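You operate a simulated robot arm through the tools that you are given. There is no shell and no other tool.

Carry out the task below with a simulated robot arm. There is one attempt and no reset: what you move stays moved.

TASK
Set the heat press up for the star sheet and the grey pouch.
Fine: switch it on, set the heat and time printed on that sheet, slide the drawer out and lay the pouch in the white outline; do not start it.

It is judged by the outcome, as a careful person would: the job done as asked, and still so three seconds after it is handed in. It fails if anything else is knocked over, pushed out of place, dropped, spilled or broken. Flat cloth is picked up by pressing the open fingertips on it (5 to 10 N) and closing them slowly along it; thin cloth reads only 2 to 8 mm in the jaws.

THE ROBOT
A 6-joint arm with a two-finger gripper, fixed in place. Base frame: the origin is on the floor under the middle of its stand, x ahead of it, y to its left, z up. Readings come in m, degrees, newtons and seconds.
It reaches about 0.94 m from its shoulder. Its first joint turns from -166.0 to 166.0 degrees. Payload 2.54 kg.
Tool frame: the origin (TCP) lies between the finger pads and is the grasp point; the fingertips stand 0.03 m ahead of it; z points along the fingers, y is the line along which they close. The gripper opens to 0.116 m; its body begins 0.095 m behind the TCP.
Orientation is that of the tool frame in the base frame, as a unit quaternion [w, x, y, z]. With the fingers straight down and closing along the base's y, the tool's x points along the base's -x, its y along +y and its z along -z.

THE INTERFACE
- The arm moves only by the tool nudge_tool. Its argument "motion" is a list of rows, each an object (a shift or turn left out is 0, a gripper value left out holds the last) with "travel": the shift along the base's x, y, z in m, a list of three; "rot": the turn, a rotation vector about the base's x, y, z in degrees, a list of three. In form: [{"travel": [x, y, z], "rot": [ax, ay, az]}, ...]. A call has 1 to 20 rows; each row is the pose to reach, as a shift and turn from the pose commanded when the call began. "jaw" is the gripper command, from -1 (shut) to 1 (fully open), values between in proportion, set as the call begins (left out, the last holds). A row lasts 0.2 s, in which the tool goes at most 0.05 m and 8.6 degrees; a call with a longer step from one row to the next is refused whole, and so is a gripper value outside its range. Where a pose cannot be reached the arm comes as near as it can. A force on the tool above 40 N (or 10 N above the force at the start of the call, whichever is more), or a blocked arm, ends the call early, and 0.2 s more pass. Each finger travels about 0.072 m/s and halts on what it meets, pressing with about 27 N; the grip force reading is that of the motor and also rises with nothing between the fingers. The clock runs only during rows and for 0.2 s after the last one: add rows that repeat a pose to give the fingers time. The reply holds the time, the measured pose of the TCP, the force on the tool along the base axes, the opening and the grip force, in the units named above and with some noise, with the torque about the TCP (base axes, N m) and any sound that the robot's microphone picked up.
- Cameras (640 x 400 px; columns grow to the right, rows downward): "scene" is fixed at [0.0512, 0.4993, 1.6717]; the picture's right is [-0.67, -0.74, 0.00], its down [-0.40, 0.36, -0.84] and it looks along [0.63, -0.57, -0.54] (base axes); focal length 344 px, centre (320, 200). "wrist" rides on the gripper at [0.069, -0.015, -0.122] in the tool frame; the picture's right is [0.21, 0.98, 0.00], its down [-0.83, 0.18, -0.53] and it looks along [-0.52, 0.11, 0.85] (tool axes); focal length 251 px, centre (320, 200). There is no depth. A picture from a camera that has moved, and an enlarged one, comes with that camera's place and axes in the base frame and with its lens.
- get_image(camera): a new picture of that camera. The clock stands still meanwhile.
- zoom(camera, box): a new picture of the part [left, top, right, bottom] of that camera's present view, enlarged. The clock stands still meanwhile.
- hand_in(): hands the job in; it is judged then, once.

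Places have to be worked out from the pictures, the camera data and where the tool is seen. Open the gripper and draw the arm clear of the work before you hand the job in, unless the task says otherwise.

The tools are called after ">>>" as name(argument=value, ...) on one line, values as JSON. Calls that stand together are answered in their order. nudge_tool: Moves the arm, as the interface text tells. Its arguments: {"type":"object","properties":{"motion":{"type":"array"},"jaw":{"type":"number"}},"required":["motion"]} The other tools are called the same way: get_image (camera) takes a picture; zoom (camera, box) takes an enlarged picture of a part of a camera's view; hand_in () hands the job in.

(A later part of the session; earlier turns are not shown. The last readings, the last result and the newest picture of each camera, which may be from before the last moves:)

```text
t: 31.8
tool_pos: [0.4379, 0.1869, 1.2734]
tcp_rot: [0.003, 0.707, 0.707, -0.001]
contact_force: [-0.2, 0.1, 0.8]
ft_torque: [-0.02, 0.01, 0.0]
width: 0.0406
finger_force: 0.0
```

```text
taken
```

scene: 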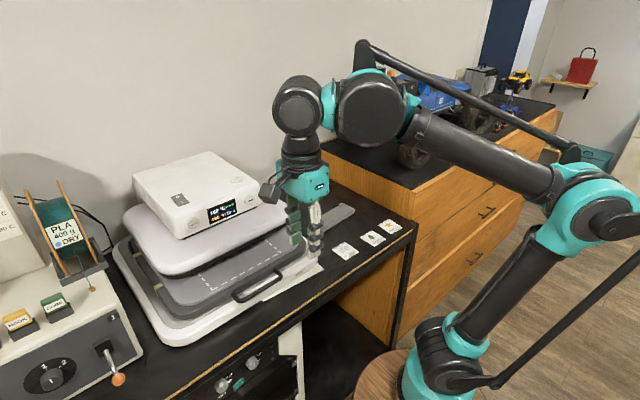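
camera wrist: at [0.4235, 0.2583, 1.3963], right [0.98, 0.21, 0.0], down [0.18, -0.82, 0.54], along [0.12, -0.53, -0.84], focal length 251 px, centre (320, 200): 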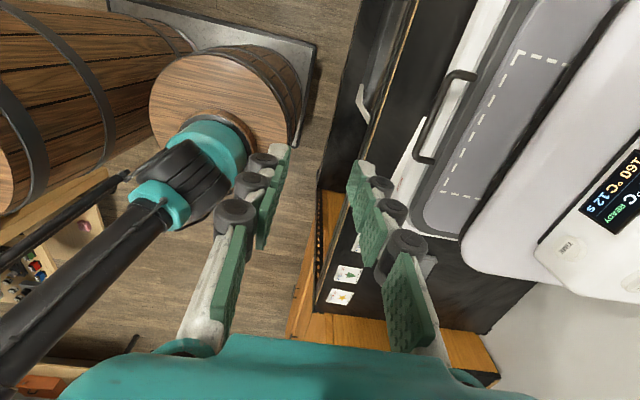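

The jaw now closes along x. I zoom on the handle from this new angle for a better fix on its height.

>>> zoom(camera="wrist", box=[390, 40, 550, 190])

>>> zoom(camera="scene", box=[210, 240, 310, 320])

```text
2.67 times, centred on (470, 115) of wrist
camera zoom: at [0.4235, 0.2583, 1.3963], right [0.98, 0.21, 0.0], down [0.18, -0.82, 0.54], along [0.12, -0.53, -0.84], focal length 670 px, centre (-80, 427)
```

zoom: 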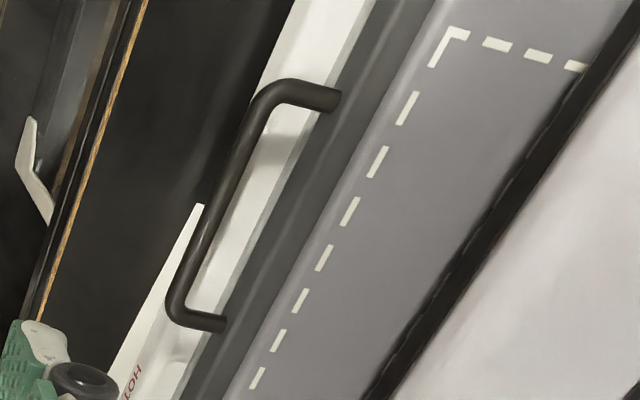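

```text
5.00 times, centred on (260, 280) of scene
camera zoom: at [0.0512, 0.4993, 1.6717], right [-0.67, -0.74, 0.0], down [-0.4, 0.36, -0.84], along [0.63, -0.57, -0.54], focal length 1718 px, centre (620, -200)
```

zoom: 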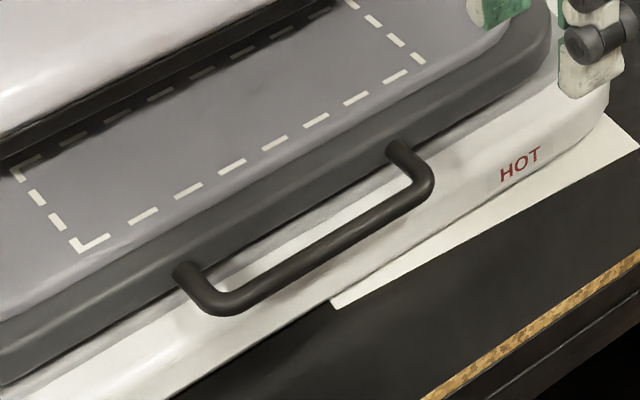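

The bar fixes at about (0.607, 0.196, 1.018), with posts meeting the tray at x ≈ 0.64, so there is about 2.7 cm of gap. I pitch the tool 30° forward, narrow the jaw to 3 cm, and stand off 8 cm from the bar.

>>> nudge_tool(motion=[{"travel": [0.02, 0.003, -0.03], "rot": [0, -6, 0]}, {"travel": [0.04, 0.006, -0.06], "rot": [0, -12, 0]}, {"travel": [0.06, 0.009, -0.09], "rot": [0, -18, 0]}, {"travel": [0.08, 0.009, -0.12], "rot": [0, -24, 0]}, {"travel": [0.1, 0.009, -0.15], "rot": [0, -30, 0]}, {"travel": [0.117, 0.009, -0.172], "rot": [0, -30, 0]}, {"travel": [0.117, 0.009, -0.172], "rot": [0, -30, 0]}], jaw=-0.483)

>>> get_image(camera="wrist")

>>> zoom(camera="scene", box=[200, 200, 360, 320])

```text
t: 33.4
tool_pos: [0.5558, 0.1997, 1.1009]
tcp_rot: [0.185, 0.683, 0.683, 0.182]
contact_force: [-0.3, 0.1, -0.8]
ft_torque: [0.02, -0.01, 0.01]
width: 0.0299
finger_force: 0.0
```

```text
taken
camera wrist: at [0.4823, 0.269, 1.2], right [0.85, 0.22, 0.49], down [-0.11, -0.82, 0.56], along [0.52, -0.53, -0.67], focal length 251 px, centre (320, 200)
```

wrist: 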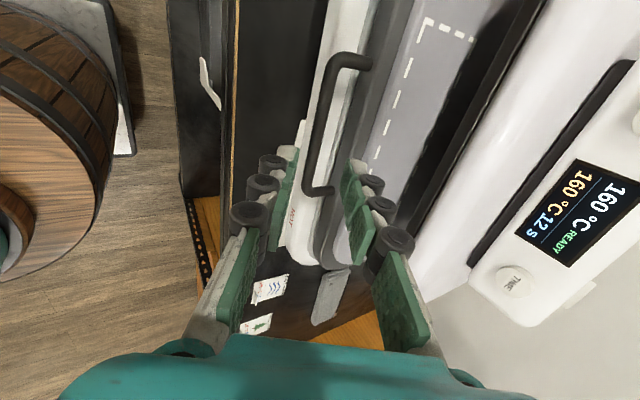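

```text
3.33 times, centred on (280, 260) of scene
camera zoom: at [0.0512, 0.4993, 1.6717], right [-0.67, -0.74, 0.0], down [-0.4, 0.36, -0.84], along [0.63, -0.57, -0.54], focal length 1145 px, centre (453, 0)
```

zoom: 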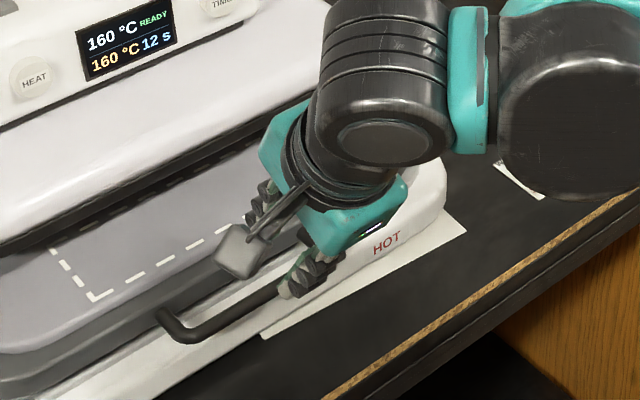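

The bar lies between the two fingertips in the wrist view, slightly nearer the rear finger as planned. I advance 8 cm along the fingers, slowly at the end, still open.

>>> nudge_tool(motion=[{"travel": [0.015, -0.001, -0.026]}, {"travel": [0.025, -0.002, -0.0433]}, {"travel": [0.03, -0.003, -0.052]}, {"travel": [0.034, -0.003, -0.059]}, {"travel": [0.037, -0.003, -0.064]}, {"travel": [0.0395, -0.003, -0.0685]}, {"travel": [0.0395, -0.003, -0.0685]}])

>>> get_image(camera="wrist")

>>> zoom(camera="scene", box=[200, 220, 340, 320])

```text
t: 35.0
tool_pos: [0.5937, 0.1939, 1.0318]
tcp_rot: [0.185, 0.683, 0.683, 0.182]
contact_force: [0.0, -0.4, -0.5]
ft_torque: [-0.01, 0.01, -0.02]
width: 0.0305
finger_force: 0.1
```

```text
taken
camera wrist: at [0.5204, 0.2648, 1.1305], right [0.85, 0.22, 0.49], down [-0.11, -0.82, 0.56], along [0.52, -0.53, -0.67], focal length 251 px, centre (320, 200)
```

wrist: 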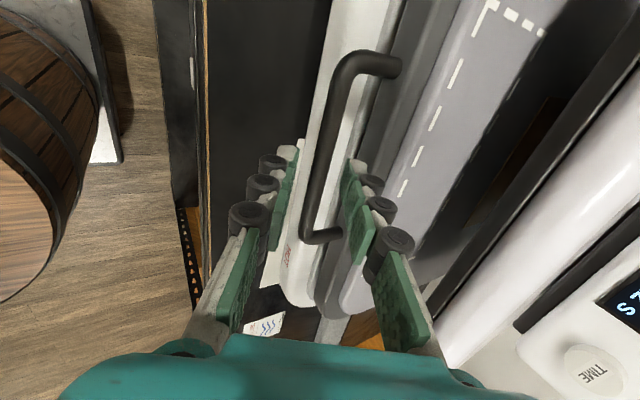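

```text
4.00 times, centred on (270, 270) of scene
camera zoom: at [0.0512, 0.4993, 1.6717], right [-0.67, -0.74, 0.0], down [-0.4, 0.36, -0.84], along [0.63, -0.57, -0.54], focal length 1374 px, centre (520, -80)
```

zoom: 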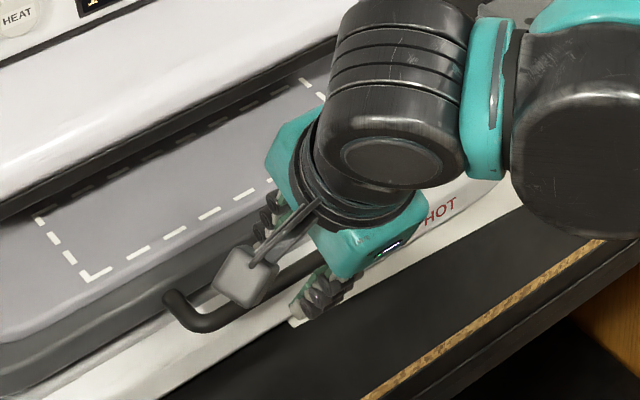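

The bar is between the pads with no contact force. I close the jaw on it.

>>> nudge_tool(motion=[{"travel": [0, 0, 0]}, {"travel": [0, 0, 0]}, {"travel": [0, 0, 0]}, {"travel": [0, 0, 0]}], jaw=-1)

>>> zoom(camera="wrist", box=[220, 40, 460, 280])

```text
t: 35.9
tool_pos: [0.5934, 0.1948, 1.0344]
tcp_rot: [0.187, 0.682, 0.683, 0.183]
contact_force: [-15.3, -2.3, 24.3]
ft_torque: [0.15, 0.1, 0.21]
width: 0.0061
finger_force: 28.9
stopped in row 4: the force on the tool passed its limit at 48 N (the readings are from after the stop); the commanded pose is now the measured one
```

```text
1.67 times, centred on (340, 160) of wrist
camera zoom: at [0.5195, 0.2651, 1.1329], right [0.84, 0.22, 0.49], down [-0.11, -0.82, 0.56], along [0.53, -0.53, -0.67], focal length 419 px, centre (287, 267)
```

zoom: 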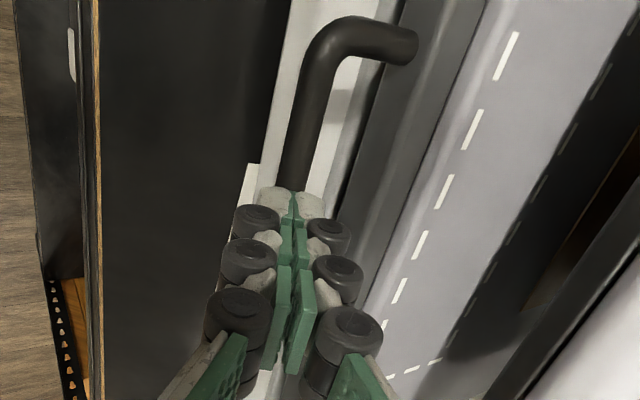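

The fingers closed just above the bar and slipped off its top: the tips ended at (0.608, 1.008), so the bar's centre is lower, at about (0.611, 0.195, 1.003). I back off 1.2 cm along the tool, reopen to 2.8 cm and look.

>>> nudge_tool(motion=[{"travel": [-0.006, 0, 0.0104]}, {"travel": [-0.01, 0, 0.0173]}, {"travel": [-0.01, 0, 0.0173]}])

>>> nudge_tool(motion=[{"travel": [0, 0, 0]}, {"travel": [0, 0, 0]}], jaw=-0.517)

>>> zoom(camera="wrist", box=[220, 40, 460, 280])

>>> zoom(camera="scene", box=[200, 220, 340, 320])

```text
t: 36.7
tool_pos: [0.5848, 0.1947, 1.0502]
tcp_rot: [0.186, 0.683, 0.683, 0.183]
contact_force: [0.0, -0.4, -0.4]
ft_torque: [-0.01, 0.02, -0.02]
width: 0.0
finger_force: 28.5
```

```text
t: 37.3
tool_pos: [0.5839, 0.1947, 1.0511]
tcp_rot: [0.186, 0.683, 0.683, 0.182]
contact_force: [-0.1, 0.6, -0.3]
ft_torque: [0.01, 0.01, 0.01]
width: 0.0278
finger_force: 0.1
```

```text
1.67 times, centred on (340, 160) of wrist
camera zoom: at [0.5105, 0.2644, 1.1493], right [0.84, 0.22, 0.49], down [-0.11, -0.82, 0.56], along [0.52, -0.53, -0.67], focal length 419 px, centre (287, 267)
```

zoom: 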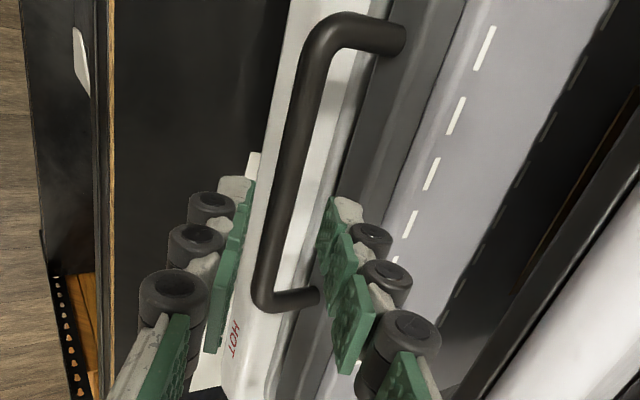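

```text
4.00 times, centred on (270, 270) of scene
camera zoom: at [0.0512, 0.4993, 1.6717], right [-0.67, -0.74, 0.0], down [-0.4, 0.36, -0.84], along [0.63, -0.57, -0.54], focal length 1374 px, centre (520, -80)
```

zoom: 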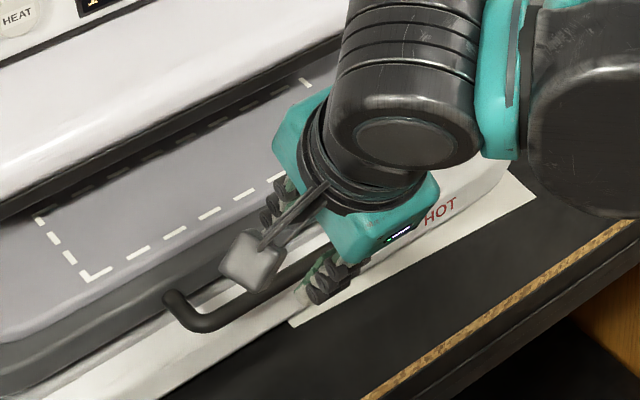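

The bar is on the tool axis, about 2.5 cm past the tips. I advance 3.9 cm along the fingers with a 3 mm bias to the front, in small steps.

>>> nudge_tool(motion=[{"travel": [0.006, 0, -0.013]}, {"travel": [0.009, 0, -0.02]}, {"travel": [0.011, 0, -0.024]}, {"travel": [0.013, 0, -0.028]}, {"travel": [0.015, 0, -0.0315]}, {"travel": [0.017, 0, -0.0353]}, {"travel": [0.017, 0, -0.0353]}])

>>> zoom(camera="wrist", box=[220, 40, 460, 280])

```text
t: 38.9
tool_pos: [0.6009, 0.1956, 1.0169]
tcp_rot: [0.185, 0.683, 0.682, 0.184]
contact_force: [0.0, 0.0, -0.5]
ft_torque: [-0.04, -0.02, 0.0]
width: 0.0281
finger_force: 0.1
```

```text
1.67 times, centred on (340, 160) of wrist
camera zoom: at [0.5281, 0.2656, 1.1148], right [0.84, 0.22, 0.49], down [-0.11, -0.82, 0.56], along [0.52, -0.53, -0.67], focal length 419 px, centre (287, 267)
```

zoom: 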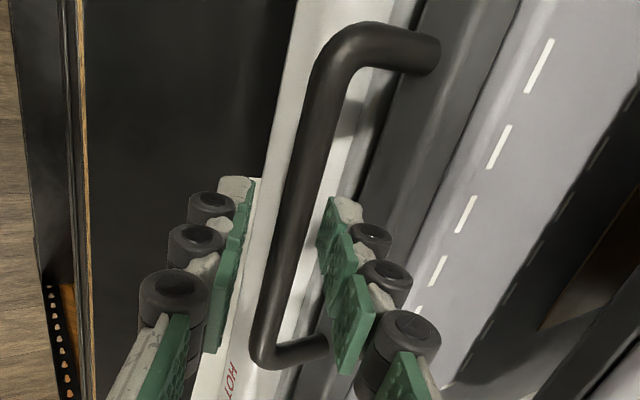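

No contact and the bar is now well between the pads. I go 3 mm deeper and close.

>>> nudge_tool(motion=[{"travel": [0.0015, 0, -0.003]}, {"travel": [0.0015, 0, -0.003]}])

>>> nudge_tool(motion=[{"travel": [0, 0, 0]}, {"travel": [0, 0, 0]}, {"travel": [0, 0, 0]}], jaw=-1)

>>> zoom(camera="wrist", box=[220, 40, 460, 280])

```text
t: 39.5
tool_pos: [0.6033, 0.1949, 1.0134]
tcp_rot: [0.187, 0.683, 0.683, 0.182]
contact_force: [0.2, 0.0, -0.4]
ft_torque: [-0.01, -0.01, 0.0]
width: 0.0281
finger_force: 0.0
```

```text
t: 40.3
tool_pos: [0.6029, 0.1963, 1.0139]
tcp_rot: [0.186, 0.682, 0.683, 0.184]
contact_force: [6.4, 0.5, 20.4]
ft_torque: [-0.42, -0.18, 0.05]
width: 0.0106
finger_force: 37.7
```

```text
1.67 times, centred on (340, 160) of wrist
camera zoom: at [0.529, 0.2654, 1.1119], right [0.84, 0.22, 0.49], down [-0.11, -0.82, 0.56], along [0.52, -0.53, -0.67], focal length 419 px, centre (287, 267)
```

zoom: 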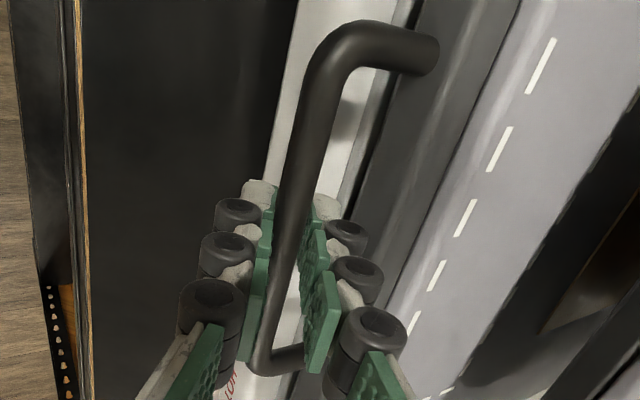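

The jaw now holds the bar (10.6 mm, 38 N). I ease up 1 mm and pull the drawer straight out toward me, first 8 cm.

>>> nudge_tool(motion=[{"travel": [-0.002, 0, 0.001]}, {"travel": [-0.008, 0, 0.001]}, {"travel": [-0.018, 0, 0.001]}, {"travel": [-0.03, 0, 0.001]}, {"travel": [-0.042, 0, 0.001]}, {"travel": [-0.055, 0, 0.001]}, {"travel": [-0.068, 0, 0.001]}, {"travel": [-0.08, 0, 0.001]}, {"travel": [-0.08, 0, 0.001]}])

>>> get_image(camera="scene")

>>> get_image(camera="wrist")

```text
t: 42.3
tool_pos: [0.5232, 0.1948, 1.0126]
tcp_rot: [0.186, 0.682, 0.683, 0.182]
contact_force: [-3.0, 12.0, -26.4]
ft_torque: [0.48, 0.11, 0.53]
width: 0.0106
finger_force: 38.4
```

```text
taken
```

scene: 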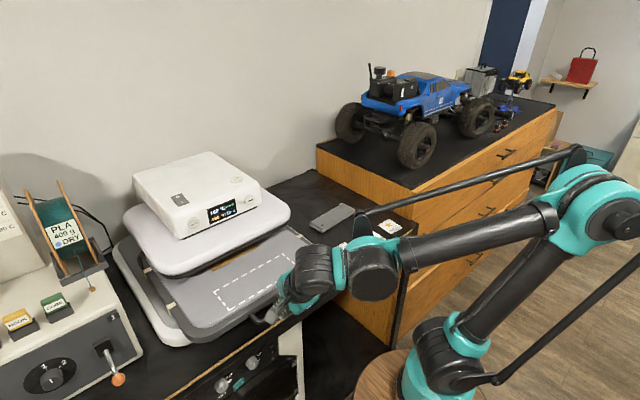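

```text
taken
camera wrist: at [0.4493, 0.2651, 1.1119], right [0.85, 0.22, 0.49], down [-0.11, -0.82, 0.56], along [0.52, -0.53, -0.67], focal length 251 px, centre (320, 200)
```

wrist: 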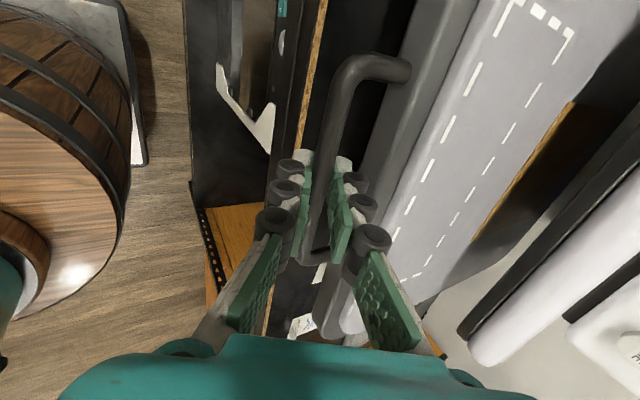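

The drawer slides freely; the outline is already clear of the top plate. I relax the small side loads and keep pulling toward its stop.

>>> nudge_tool(motion=[{"travel": [-0.004, 0.001, -0.001]}, {"travel": [-0.014, 0.001, -0.0015]}, {"travel": [-0.026, 0.001, -0.0015]}, {"travel": [-0.038, 0.001, -0.0015]}, {"travel": [-0.05, 0.001, -0.0015]}, {"travel": [-0.06, 0.001, -0.0015]}, {"travel": [-0.07, 0.001, -0.0015]}, {"travel": [-0.08, 0.001, -0.0015]}, {"travel": [-0.08, 0.001, -0.0015]}])

>>> get_image(camera="scene")

>>> get_image(camera="wrist")

```text
t: 44.3
tool_pos: [0.4413, 0.1959, 1.0116]
tcp_rot: [0.186, 0.683, 0.683, 0.182]
contact_force: [-1.4, -8.0, 15.4]
ft_torque: [-0.04, -0.13, 0.34]
width: 0.0105
finger_force: 38.1
```

```text
taken
```

scene: 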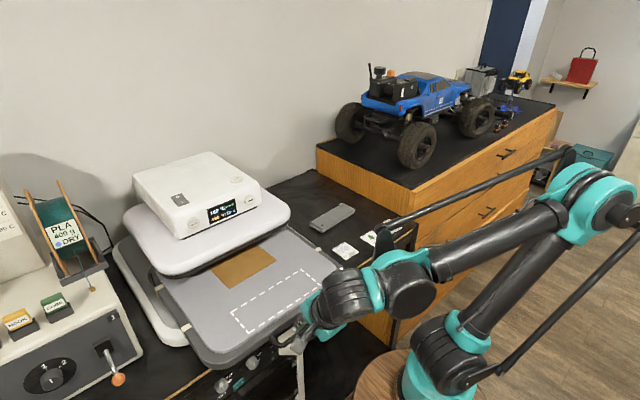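

```text
taken
camera wrist: at [0.3673, 0.2655, 1.1103], right [0.84, 0.22, 0.49], down [-0.11, -0.82, 0.56], along [0.52, -0.53, -0.67], focal length 251 px, centre (320, 200)
```

wrist: 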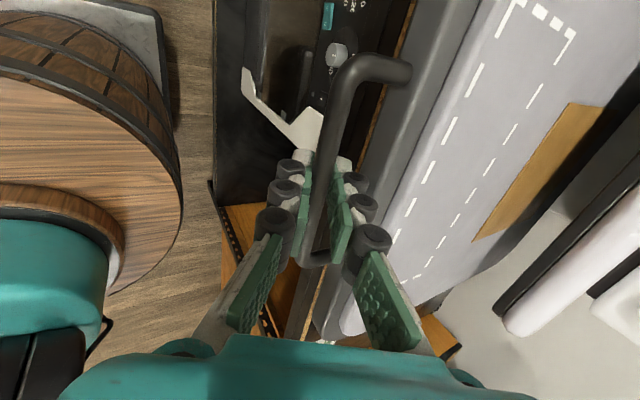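

The outline is fully exposed, and the drawer is out about 16 cm with no stop felt yet. I pull on more slowly to find the stop.

>>> nudge_tool(motion=[{"travel": [-0.006, 0, 0.0005]}, {"travel": [-0.012, 0, 0.0005]}, {"travel": [-0.018, 0, 0.0005]}, {"travel": [-0.024, 0, 0.0005]}, {"travel": [-0.03, 0, 0.0005]}, {"travel": [-0.036, 0, 0.0005]}, {"travel": [-0.042, 0, 0.0005]}, {"travel": [-0.048, 0, 0.0005]}])

>>> get_image(camera="scene")

```text
t: 46.1
tool_pos: [0.3961, 0.1969, 1.0117]
tcp_rot: [0.187, 0.683, 0.682, 0.181]
contact_force: [2.1, -5.3, 2.2]
ft_torque: [0.42, 0.03, 0.59]
width: 0.0105
finger_force: 38.5
```

```text
taken
```

scene: 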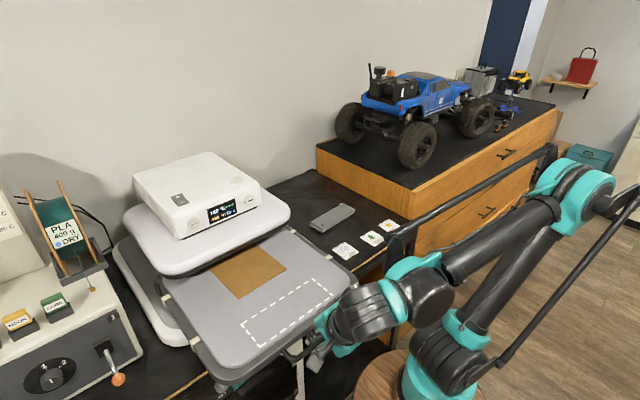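

Still no stop at 21 cm out. I continue another few centimetres, slowly.

>>> nudge_tool(motion=[{"travel": [-0.006, 0, 0]}, {"travel": [-0.012, 0, 0]}, {"travel": [-0.018, 0, 0]}, {"travel": [-0.024, 0, 0]}, {"travel": [-0.03, 0, 0]}, {"travel": [-0.036, 0, 0]}])

>>> get_image(camera="scene")

>>> get_image(camera="wrist")

```text
t: 47.5
tool_pos: [0.3677, 0.1963, 1.012]
tcp_rot: [0.184, 0.682, 0.684, 0.181]
contact_force: [1.4, -11.3, -0.1]
ft_torque: [-0.45, 0.02, -0.12]
width: 0.0107
finger_force: 37.9
out of reach, approached as far as the arm can: row 6
```

```text
taken
```

scene: 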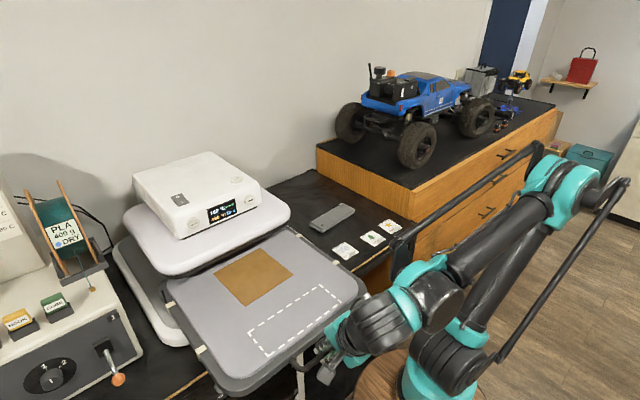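

```text
taken
camera wrist: at [0.294, 0.2659, 1.111], right [0.85, 0.22, 0.49], down [-0.11, -0.82, 0.56], along [0.52, -0.52, -0.67], focal length 251 px, centre (320, 200)
```

wrist: 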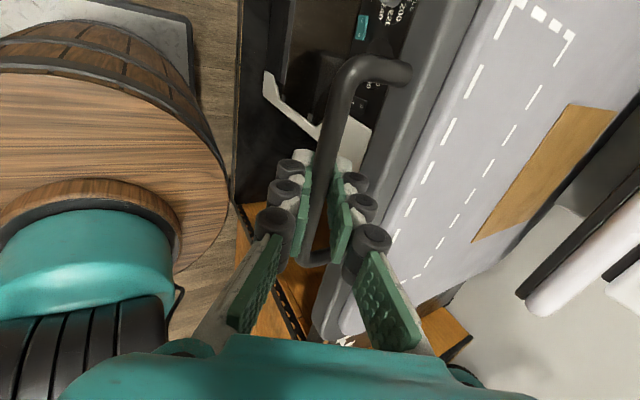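

The arm is at its near limit with the drawer out about 23 cm. I zoom to see how much of the tray is still under the top plate.

>>> zoom(camera="scene", box=[100, 180, 380, 400])

>>> zoom(camera="wrist", box=[340, 0, 640, 340])

```text
1.82 times, centred on (240, 290) of scene
camera zoom: at [0.0512, 0.4993, 1.6717], right [-0.67, -0.74, 0.0], down [-0.4, 0.36, -0.84], along [0.63, -0.57, -0.54], focal length 625 px, centre (466, 36)
```

zoom: 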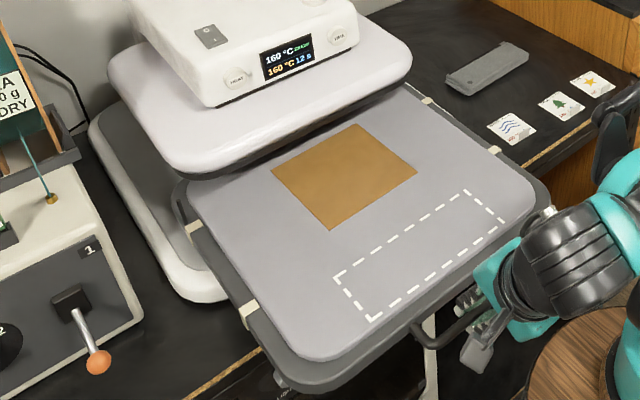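

```text
1.18 times, centred on (490, 170) of wrist
camera zoom: at [0.294, 0.2659, 1.111], right [0.85, 0.22, 0.49], down [-0.11, -0.82, 0.56], along [0.52, -0.52, -0.67], focal length 296 px, centre (120, 235)
```

zoom: 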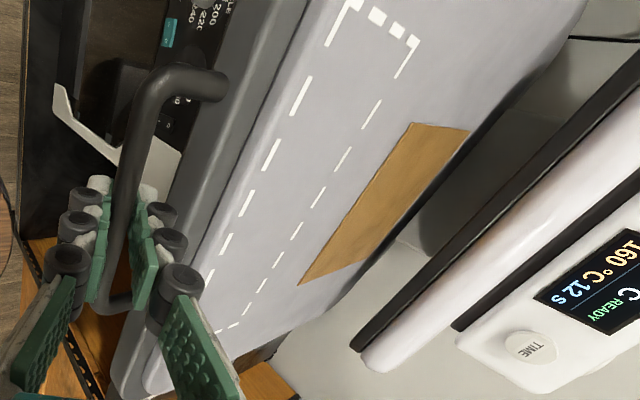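

About 6 cm of the tray's rear is still under the top plate, and only the arm's fold limits me. I roll the grip around the round bar by 15° toward vertical (which puts the wrist farther from my base) and pull further to feel for the stop.

>>> nudge_tool(motion=[{"travel": [0.008, 0, 0]}, {"travel": [0.011, 0, 0.0003], "rot": [0, 4, 0]}, {"travel": [0.012, 0, 0.0006], "rot": [0, 8, 0]}, {"travel": [0.013, 0, 0.001], "rot": [0, 12, 0]}, {"travel": [0.0135, 0, 0.0013], "rot": [0, 15, 0]}, {"travel": [0.0135, 0, 0.0013], "rot": [0, 15, 0]}])

>>> get_image(camera="wrist")

```text
t: 48.9
tool_pos: [0.3832, 0.1959, 1.013]
tcp_rot: [0.095, 0.701, 0.701, 0.091]
contact_force: [0.9, 1.7, -16.7]
ft_torque: [-0.1, 0.02, 0.28]
width: 0.0109
finger_force: 37.9
```

```text
taken
camera wrist: at [0.3358, 0.266, 1.1282], right [0.94, 0.22, 0.25], down [0.04, -0.82, 0.57], along [0.33, -0.52, -0.78], focal length 251 px, centre (320, 200)
```

wrist: 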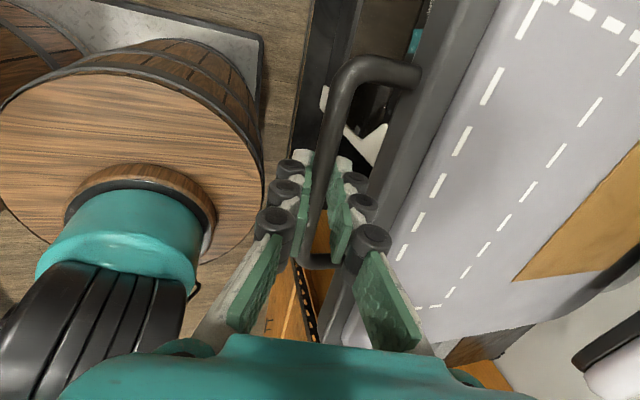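

The grip rolled cleanly around the bar. I pull further, slowly.

>>> nudge_tool(motion=[{"travel": [-0.006, 0, -0.0008]}, {"travel": [-0.014, 0, -0.0008]}, {"travel": [-0.021, 0, -0.0008]}, {"travel": [-0.027, 0, -0.0008]}, {"travel": [-0.033, 0, -0.0008]}, {"travel": [-0.039, 0, -0.0008]}, {"travel": [-0.045, 0, -0.0008]}, {"travel": [-0.051, 0, -0.0008]}, {"travel": [-0.057, 0, -0.0008]}])

>>> get_image(camera="scene")

>>> get_image(camera="wrist")

```text
t: 50.9
tool_pos: [0.3242, 0.1963, 1.0125]
tcp_rot: [0.096, 0.7, 0.702, 0.091]
contact_force: [1.5, 7.0, 21.2]
ft_torque: [-0.08, -0.06, 0.35]
width: 0.011
finger_force: 37.7
```

```text
taken
```

scene: 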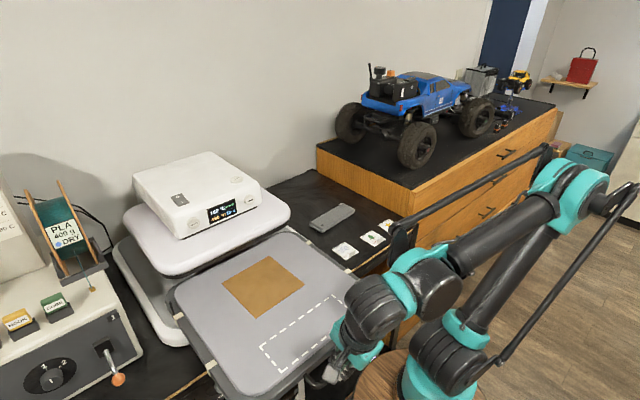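

```text
taken
camera wrist: at [0.2782, 0.2658, 1.1264], right [0.94, 0.22, 0.25], down [0.04, -0.82, 0.57], along [0.33, -0.53, -0.78], focal length 251 px, centre (320, 200)
```

wrist: 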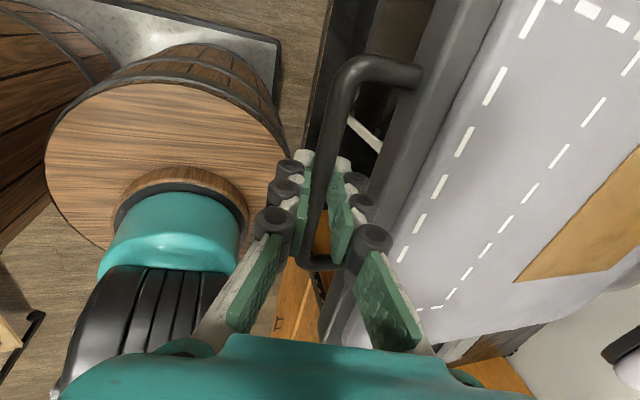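

Still sliding freely at about 28 cm out, with almost the whole tray now clear of the top plate. I feel for the stop over another 3 cm.

>>> nudge_tool(motion=[{"travel": [-0.004, 0, 0.0008]}, {"travel": [-0.008, 0, 0.0008]}, {"travel": [-0.012, 0, 0.0008]}, {"travel": [-0.016, 0, 0.0008]}, {"travel": [-0.02, 0, 0.0008]}, {"travel": [-0.024, 0, 0.0008]}])

>>> zoom(camera="scene", box=[100, 180, 380, 400])

```text
t: 52.3
tool_pos: [0.305, 0.1956, 1.0135]
tcp_rot: [0.096, 0.7, 0.702, 0.09]
contact_force: [1.7, -0.1, -30.3]
ft_torque: [-0.13, 0.05, 0.19]
width: 0.0106
finger_force: 38.3
out of reach, approached as far as the arm can: row 6
```

```text
1.82 times, centred on (240, 290) of scene
camera zoom: at [0.0512, 0.4993, 1.6717], right [-0.67, -0.74, 0.0], down [-0.4, 0.36, -0.84], along [0.63, -0.57, -0.54], focal length 625 px, centre (466, 36)
```

zoom: 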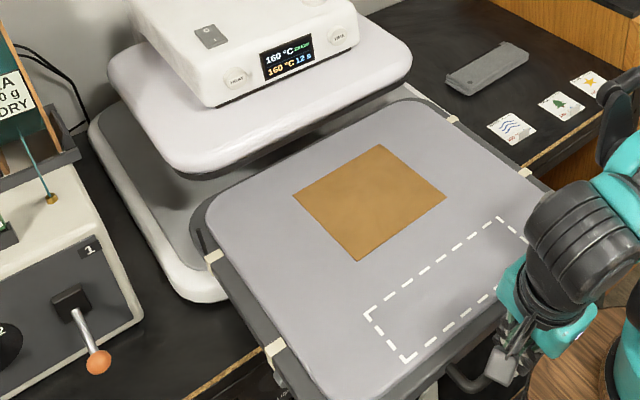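

The whole tray pad, with its rounded rear corners, is now clear of the top plate (about 30 cm out). That is far enough: I relax the vertical load, open the jaw slightly and back straight off along the fingers.

>>> nudge_tool(motion=[{"travel": [0.001, 0, -0.001]}, {"travel": [0.001, 0, -0.001]}])

>>> nudge_tool(motion=[{"travel": [0, 0, 0]}, {"travel": [0, 0, 0]}], jaw=-0.62)

>>> nudge_tool(motion=[{"travel": [-0.002, 0, 0.008]}, {"travel": [-0.005, 0, 0.02]}, {"travel": [-0.009, 0, 0.035]}, {"travel": [-0.012, 0, 0.055]}, {"travel": [-0.012, 0, 0.075]}, {"travel": [-0.012, 0, 0.1]}])

>>> get_image(camera="wrist")

>>> get_image(camera="scene")

```text
t: 52.9
tool_pos: [0.3061, 0.1951, 1.0148]
tcp_rot: [0.096, 0.701, 0.701, 0.092]
contact_force: [-1.7, -17.1, 16.2]
ft_torque: [-0.93, -0.05, 0.1]
width: 0.0106
finger_force: 38.1
```

```text
t: 53.5
tool_pos: [0.3069, 0.1965, 1.0127]
tcp_rot: [0.095, 0.7, 0.701, 0.092]
contact_force: [-0.3, -0.3, -0.3]
ft_torque: [0.0, 0.02, -0.02]
width: 0.0222
finger_force: 0.0
```

```text
t: 54.9
tool_pos: [0.3054, 0.197, 1.1127]
tcp_rot: [0.094, 0.7, 0.702, 0.091]
contact_force: [-0.1, 1.7, 0.3]
ft_torque: [0.0, 0.02, -0.01]
width: 0.0219
finger_force: 0.1
out of reach, approached as far as the arm can: row 2, 3, 4, 5, 6
```

```text
taken
camera wrist: at [0.2592, 0.2664, 1.228], right [0.94, 0.22, 0.25], down [0.04, -0.82, 0.57], along [0.33, -0.52, -0.78], focal length 251 px, centre (320, 200)
```

wrist: 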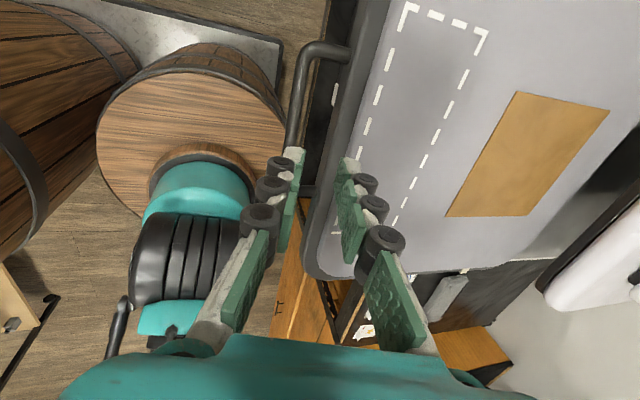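

```text
taken
```

scene: 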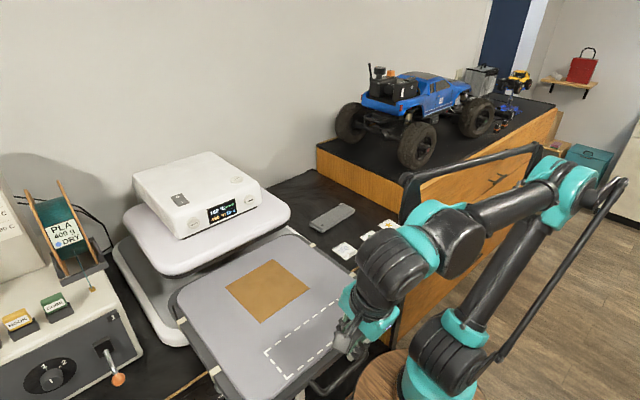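

The handle is free and the drawer stayed out. I straighten the tool to vertical while rising over the tray, to measure the outline from above.

>>> nudge_tool(motion=[{"travel": [0.02, 0, 0.03], "rot": [0, 5, 0]}, {"travel": [0.04, 0, 0.06], "rot": [0, 10, 0]}, {"travel": [0.055, 0, 0.09], "rot": [0, 15, 0]}, {"travel": [0.07, 0, 0.12], "rot": [0, 15, 0]}, {"travel": [0.08, 0, 0.15], "rot": [0, 15, 0]}, {"travel": [0.09, 0, 0.18], "rot": [0, 15, 0]}, {"travel": [0.1, 0, 0.2], "rot": [0, 15, 0]}, {"travel": [0.1, 0, 0.2], "rot": [0, 15, 0]}], jaw=1)

>>> get_image(camera="wrist")

>>> get_image(camera="scene")

```text
t: 56.7
tool_pos: [0.4066, 0.1942, 1.3123]
tcp_rot: [0.003, 0.706, 0.708, -0.001]
contact_force: [-0.3, -0.3, -0.6]
ft_torque: [0.01, -0.03, 0.01]
width: 0.1159
finger_force: 0.1
```

```text
taken
camera wrist: at [0.3921, 0.2627, 1.4353], right [0.98, 0.22, 0.0], down [0.18, -0.82, 0.54], along [0.12, -0.53, -0.84], focal length 251 px, centre (320, 200)
```

wrist: 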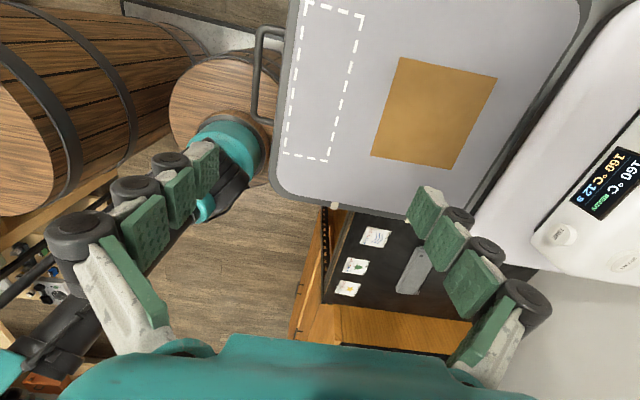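

```text
taken
```

scene: 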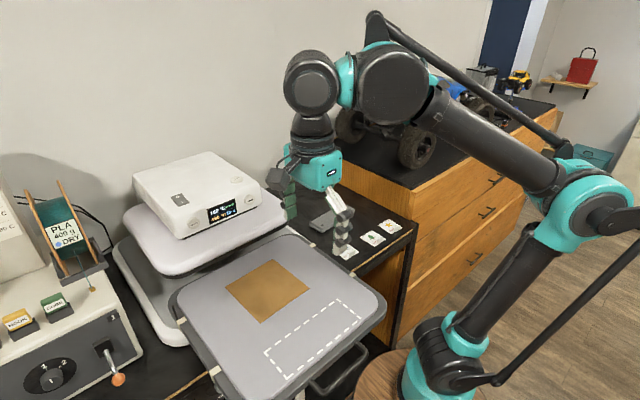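

The full outline is now visible in both views. I zoom on it and on the pouch to fix their places.

>>> zoom(camera="wrist", box=[260, 0, 420, 180])

>>> zoom(camera="scene", box=[230, 280, 390, 390])

>>> zoom(camera="wrist", box=[320, 200, 460, 310])

>>> zoom(camera="scene", box=[290, 190, 410, 270])

```text
2.22 times, centred on (340, 90) of wrist
camera zoom: at [0.3921, 0.2627, 1.4353], right [0.98, 0.22, 0.0], down [0.18, -0.82, 0.54], along [0.12, -0.53, -0.84], focal length 559 px, centre (276, 444)
```

zoom: 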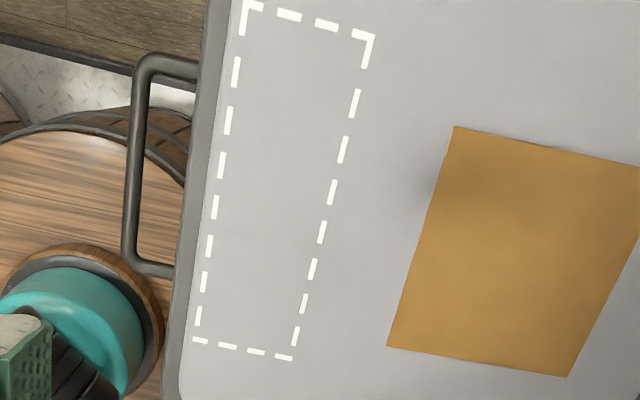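

```text
3.64 times, centred on (310, 335) of scene
camera zoom: at [0.0512, 0.4993, 1.6717], right [-0.67, -0.74, 0.0], down [-0.4, 0.36, -0.84], along [0.63, -0.57, -0.54], focal length 1249 px, centre (356, -291)
```

zoom: 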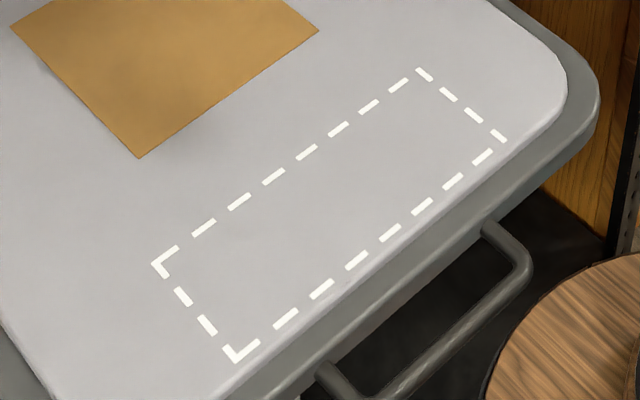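

```text
3.64 times, centred on (390, 255) of wrist
camera zoom: at [0.3921, 0.2627, 1.4353], right [0.98, 0.22, 0.0], down [0.18, -0.82, 0.54], along [0.12, -0.53, -0.84], focal length 914 px, centre (66, 0)
```

zoom: 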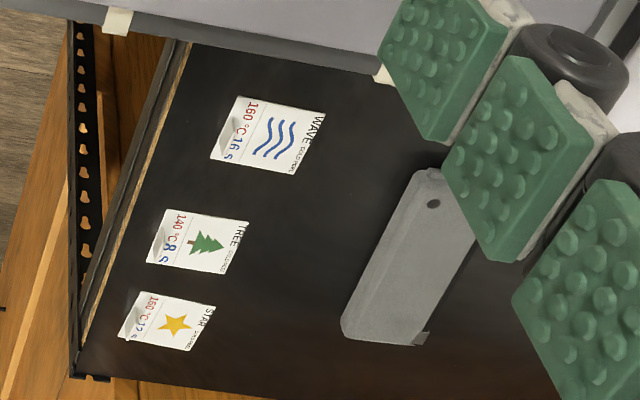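

```text
5.00 times, centred on (350, 230) of scene
camera zoom: at [0.0512, 0.4993, 1.6717], right [-0.67, -0.74, 0.0], down [-0.4, 0.36, -0.84], along [0.63, -0.57, -0.54], focal length 1718 px, centre (170, 50)
```

zoom: 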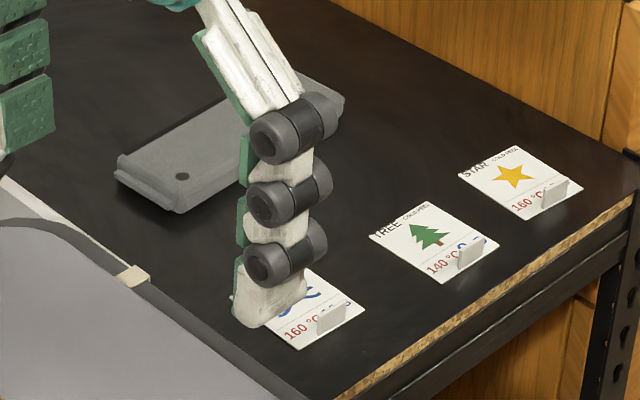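

From this angle the star sheet again reads 160 °C, 12 s. The outline spans x 0.368–0.445, y 0.086–0.297 at z ≈ 1.03 (centre (0.407, 0.192)); the pouch measured about 0.175 × 0.066 m around (0.767, -0.232). I move above the pouch to look.

>>> nudge_tool(motion=[{"travel": [0.025, -0.035, 0]}, {"travel": [0.05, -0.07, 0]}, {"travel": [0.075, -0.105, 0]}, {"travel": [0.1, -0.14, 0]}, {"travel": [0.13, -0.175, 0]}, {"travel": [0.16, -0.205, -0.01]}, {"travel": [0.19, -0.235, -0.02]}, {"travel": [0.22, -0.265, -0.035]}, {"travel": [0.25, -0.295, -0.05]}, {"travel": [0.275, -0.315, -0.07]}, {"travel": [0.293, -0.315, -0.09]}, {"travel": [0.293, -0.315, -0.09]}])

>>> get_image(camera="wrist")

>>> get_image(camera="scene")

```text
t: 59.3
tool_pos: [0.7008, -0.1218, 1.2265]
tcp_rot: [0.002, 0.706, 0.708, 0.0]
contact_force: [0.0, 0.1, 0.8]
ft_torque: [0.01, -0.02, 0.01]
width: 0.1158
finger_force: 0.1
```

```text
taken
camera wrist: at [0.6856, -0.0523, 1.35], right [0.98, 0.22, 0.0], down [0.18, -0.82, 0.54], along [0.12, -0.53, -0.84], focal length 251 px, centre (320, 200)
```

wrist: 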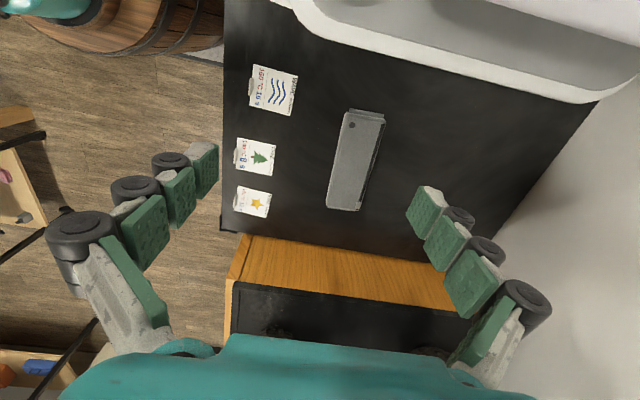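

```text
taken
```

scene: 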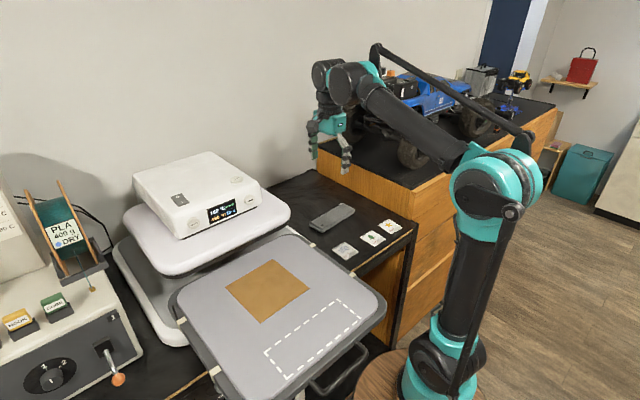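

>>> zoom(camera="wrist", box=[300, 90, 420, 225])

>>> zoom(camera="scene", box=[295, 190, 375, 245])

```text
2.96 times, centred on (360, 158) of wrist
camera zoom: at [0.6856, -0.0523, 1.35], right [0.98, 0.22, 0.0], down [0.18, -0.82, 0.54], along [0.12, -0.53, -0.84], focal length 745 px, centre (202, 326)
```

zoom: 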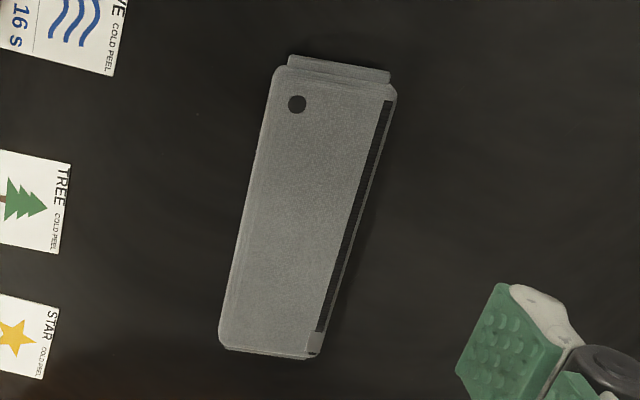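

```text
7.27 times, centred on (335, 218) of scene
camera zoom: at [0.0512, 0.4993, 1.6717], right [-0.67, -0.74, 0.0], down [-0.4, 0.36, -0.84], along [0.63, -0.57, -0.54], focal length 2498 px, centre (211, 73)
```

zoom: 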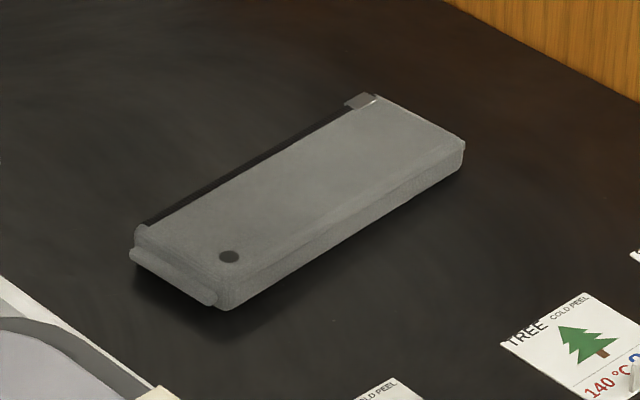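

The pouch's top lies at z ≈ 0.951 (about 2 cm thick), spanning x 0.75–0.813 and y -0.31 to -0.14, nearly square to the axes. I bring the open jaw over its middle (0.782, -0.225), tips about 8 cm above it.

>>> nudge_tool(motion=[{"travel": [0.02, -0.025, -0.03]}, {"travel": [0.04, -0.05, -0.06]}, {"travel": [0.06, -0.075, -0.095]}, {"travel": [0.08, -0.1, -0.13]}, {"travel": [0.081, -0.103, -0.165]}, {"travel": [0.081, -0.103, -0.165]}])

>>> get_image(camera="wrist")

>>> zoom(camera="scene", box=[270, 150, 410, 250])

```text
t: 60.7
tool_pos: [0.7809, -0.2253, 1.056]
tcp_rot: [0.003, 0.706, 0.708, -0.001]
contact_force: [0.0, -0.5, 0.7]
ft_torque: [-0.01, 0.01, 0.0]
width: 0.1159
finger_force: 0.1
```

```text
taken
camera wrist: at [0.7646, -0.1554, 1.1789], right [0.98, 0.22, 0.0], down [0.18, -0.82, 0.54], along [0.12, -0.53, -0.84], focal length 251 px, centre (320, 200)
```

wrist: 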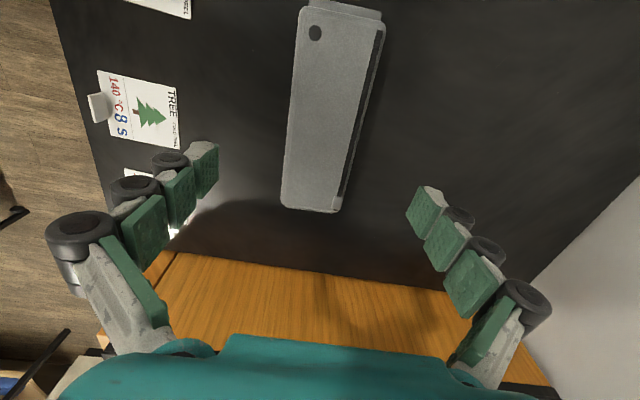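

```text
4.00 times, centred on (340, 200) of scene
camera zoom: at [0.0512, 0.4993, 1.6717], right [-0.67, -0.74, 0.0], down [-0.4, 0.36, -0.84], along [0.63, -0.57, -0.54], focal length 1374 px, centre (240, 200)
```

zoom: 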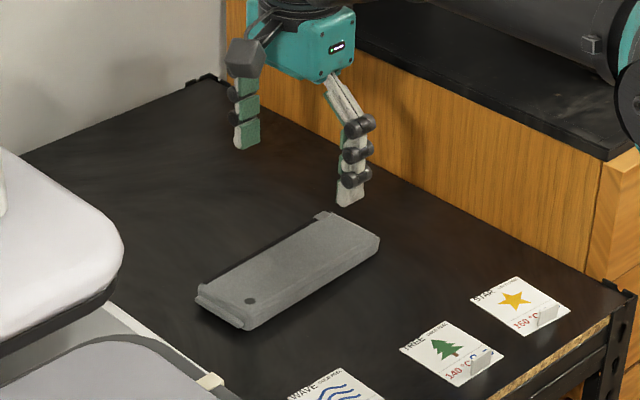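

The pouch is centred near (0.784, -0.227) and turned about 3° from the axes. I turn the jaw 3° to match and descend with it open to just above the bench.

>>> nudge_tool(motion=[{"travel": [0.002, -0.001, -0.02], "rot": [0, 0, 1.5]}, {"travel": [0.003, -0.002, -0.04], "rot": [0, 0, 3]}, {"travel": [0.003, -0.002, -0.06], "rot": [0, 0, 3]}, {"travel": [0.003, -0.002, -0.07], "rot": [0, 0, 3]}, {"travel": [0.003, -0.002, -0.078], "rot": [0, 0, 3]}, {"travel": [0.003, -0.002, -0.084], "rot": [0, 0, 3]}, {"travel": [0.003, -0.002, -0.088], "rot": [0, 0, 3]}, {"travel": [0.003, -0.002, -0.088], "rot": [0, 0, 3]}])

>>> get_image(camera="wrist")

>>> zoom(camera="scene", box=[280, 160, 400, 245])

```text
t: 62.5
tool_pos: [0.7833, -0.2263, 0.9694]
tcp_rot: [0.004, 0.688, 0.726, 0.0]
contact_force: [-0.4, 0.1, -0.4]
ft_torque: [0.0, -0.04, 0.01]
width: 0.1159
finger_force: 0.1
```

```text
taken
camera wrist: at [0.7642, -0.1573, 1.0924], right [0.96, 0.27, 0.0], down [0.22, -0.81, 0.54], along [0.15, -0.52, -0.84], focal length 251 px, centre (320, 200)
```

wrist: 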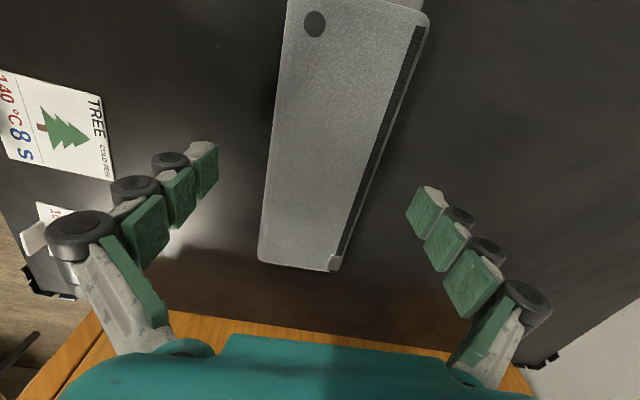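

```text
4.71 times, centred on (340, 202) of scene
camera zoom: at [0.0512, 0.4993, 1.6717], right [-0.67, -0.74, 0.0], down [-0.4, 0.36, -0.84], along [0.63, -0.57, -0.54], focal length 1617 px, centre (226, 188)
```

zoom: 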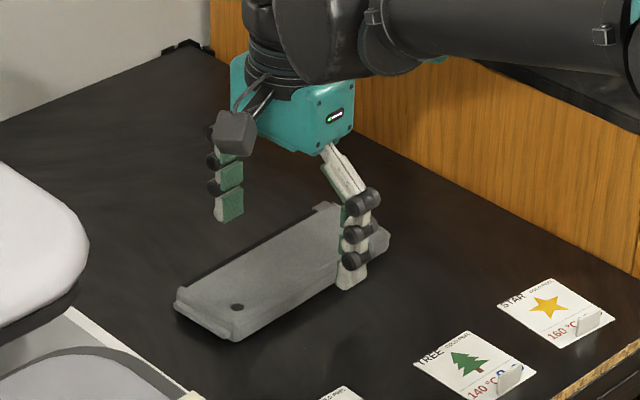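

The jaw straddles the pouch symmetrically with no contact. I descend another 6 mm watching for the bench.

>>> nudge_tool(motion=[{"travel": [0, 0, -0.002]}, {"travel": [0, 0, -0.004]}, {"travel": [0, 0, -0.006]}, {"travel": [0, 0, -0.006]}])

>>> zoom(camera="scene", box=[310, 195, 380, 245])

```text
t: 63.5
tool_pos: [0.7832, -0.2251, 0.9623]
tcp_rot: [0.004, 0.688, 0.726, -0.001]
contact_force: [0.5, 0.9, 0.7]
ft_torque: [0.01, 0.0, 0.03]
width: 0.1161
finger_force: 0.0
```

```text
8.00 times, centred on (345, 220) of scene
camera zoom: at [0.0512, 0.4993, 1.6717], right [-0.67, -0.74, 0.0], down [-0.4, 0.36, -0.84], along [0.63, -0.57, -0.54], focal length 2748 px, centre (120, 40)
```

zoom: 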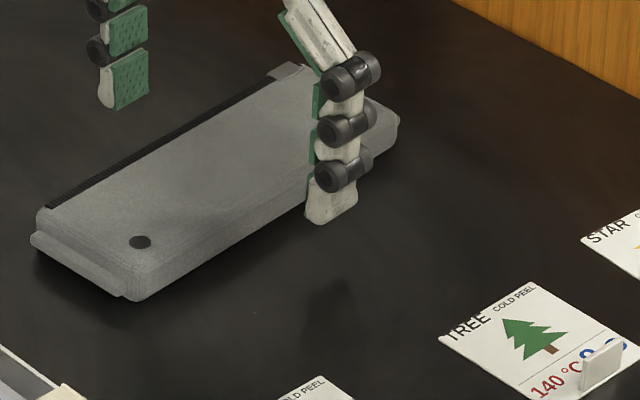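

The tips still look a little above the bench. I go down in 1 mm steps until I feel a light touch.

>>> nudge_tool(motion=[{"travel": [0, 0, -0.001]}, {"travel": [0, 0, -0.002]}, {"travel": [0, 0, -0.003]}, {"travel": [0, 0, -0.004]}, {"travel": [0, 0, -0.004]}])

```text
t: 64.7
tool_pos: [0.7843, -0.2264, 0.9586]
tcp_rot: [0.003, 0.688, 0.726, 0.0]
contact_force: [-0.3, 0.9, 0.1]
ft_torque: [-0.05, -0.01, 0.03]
width: 0.116
finger_force: 0.1
```

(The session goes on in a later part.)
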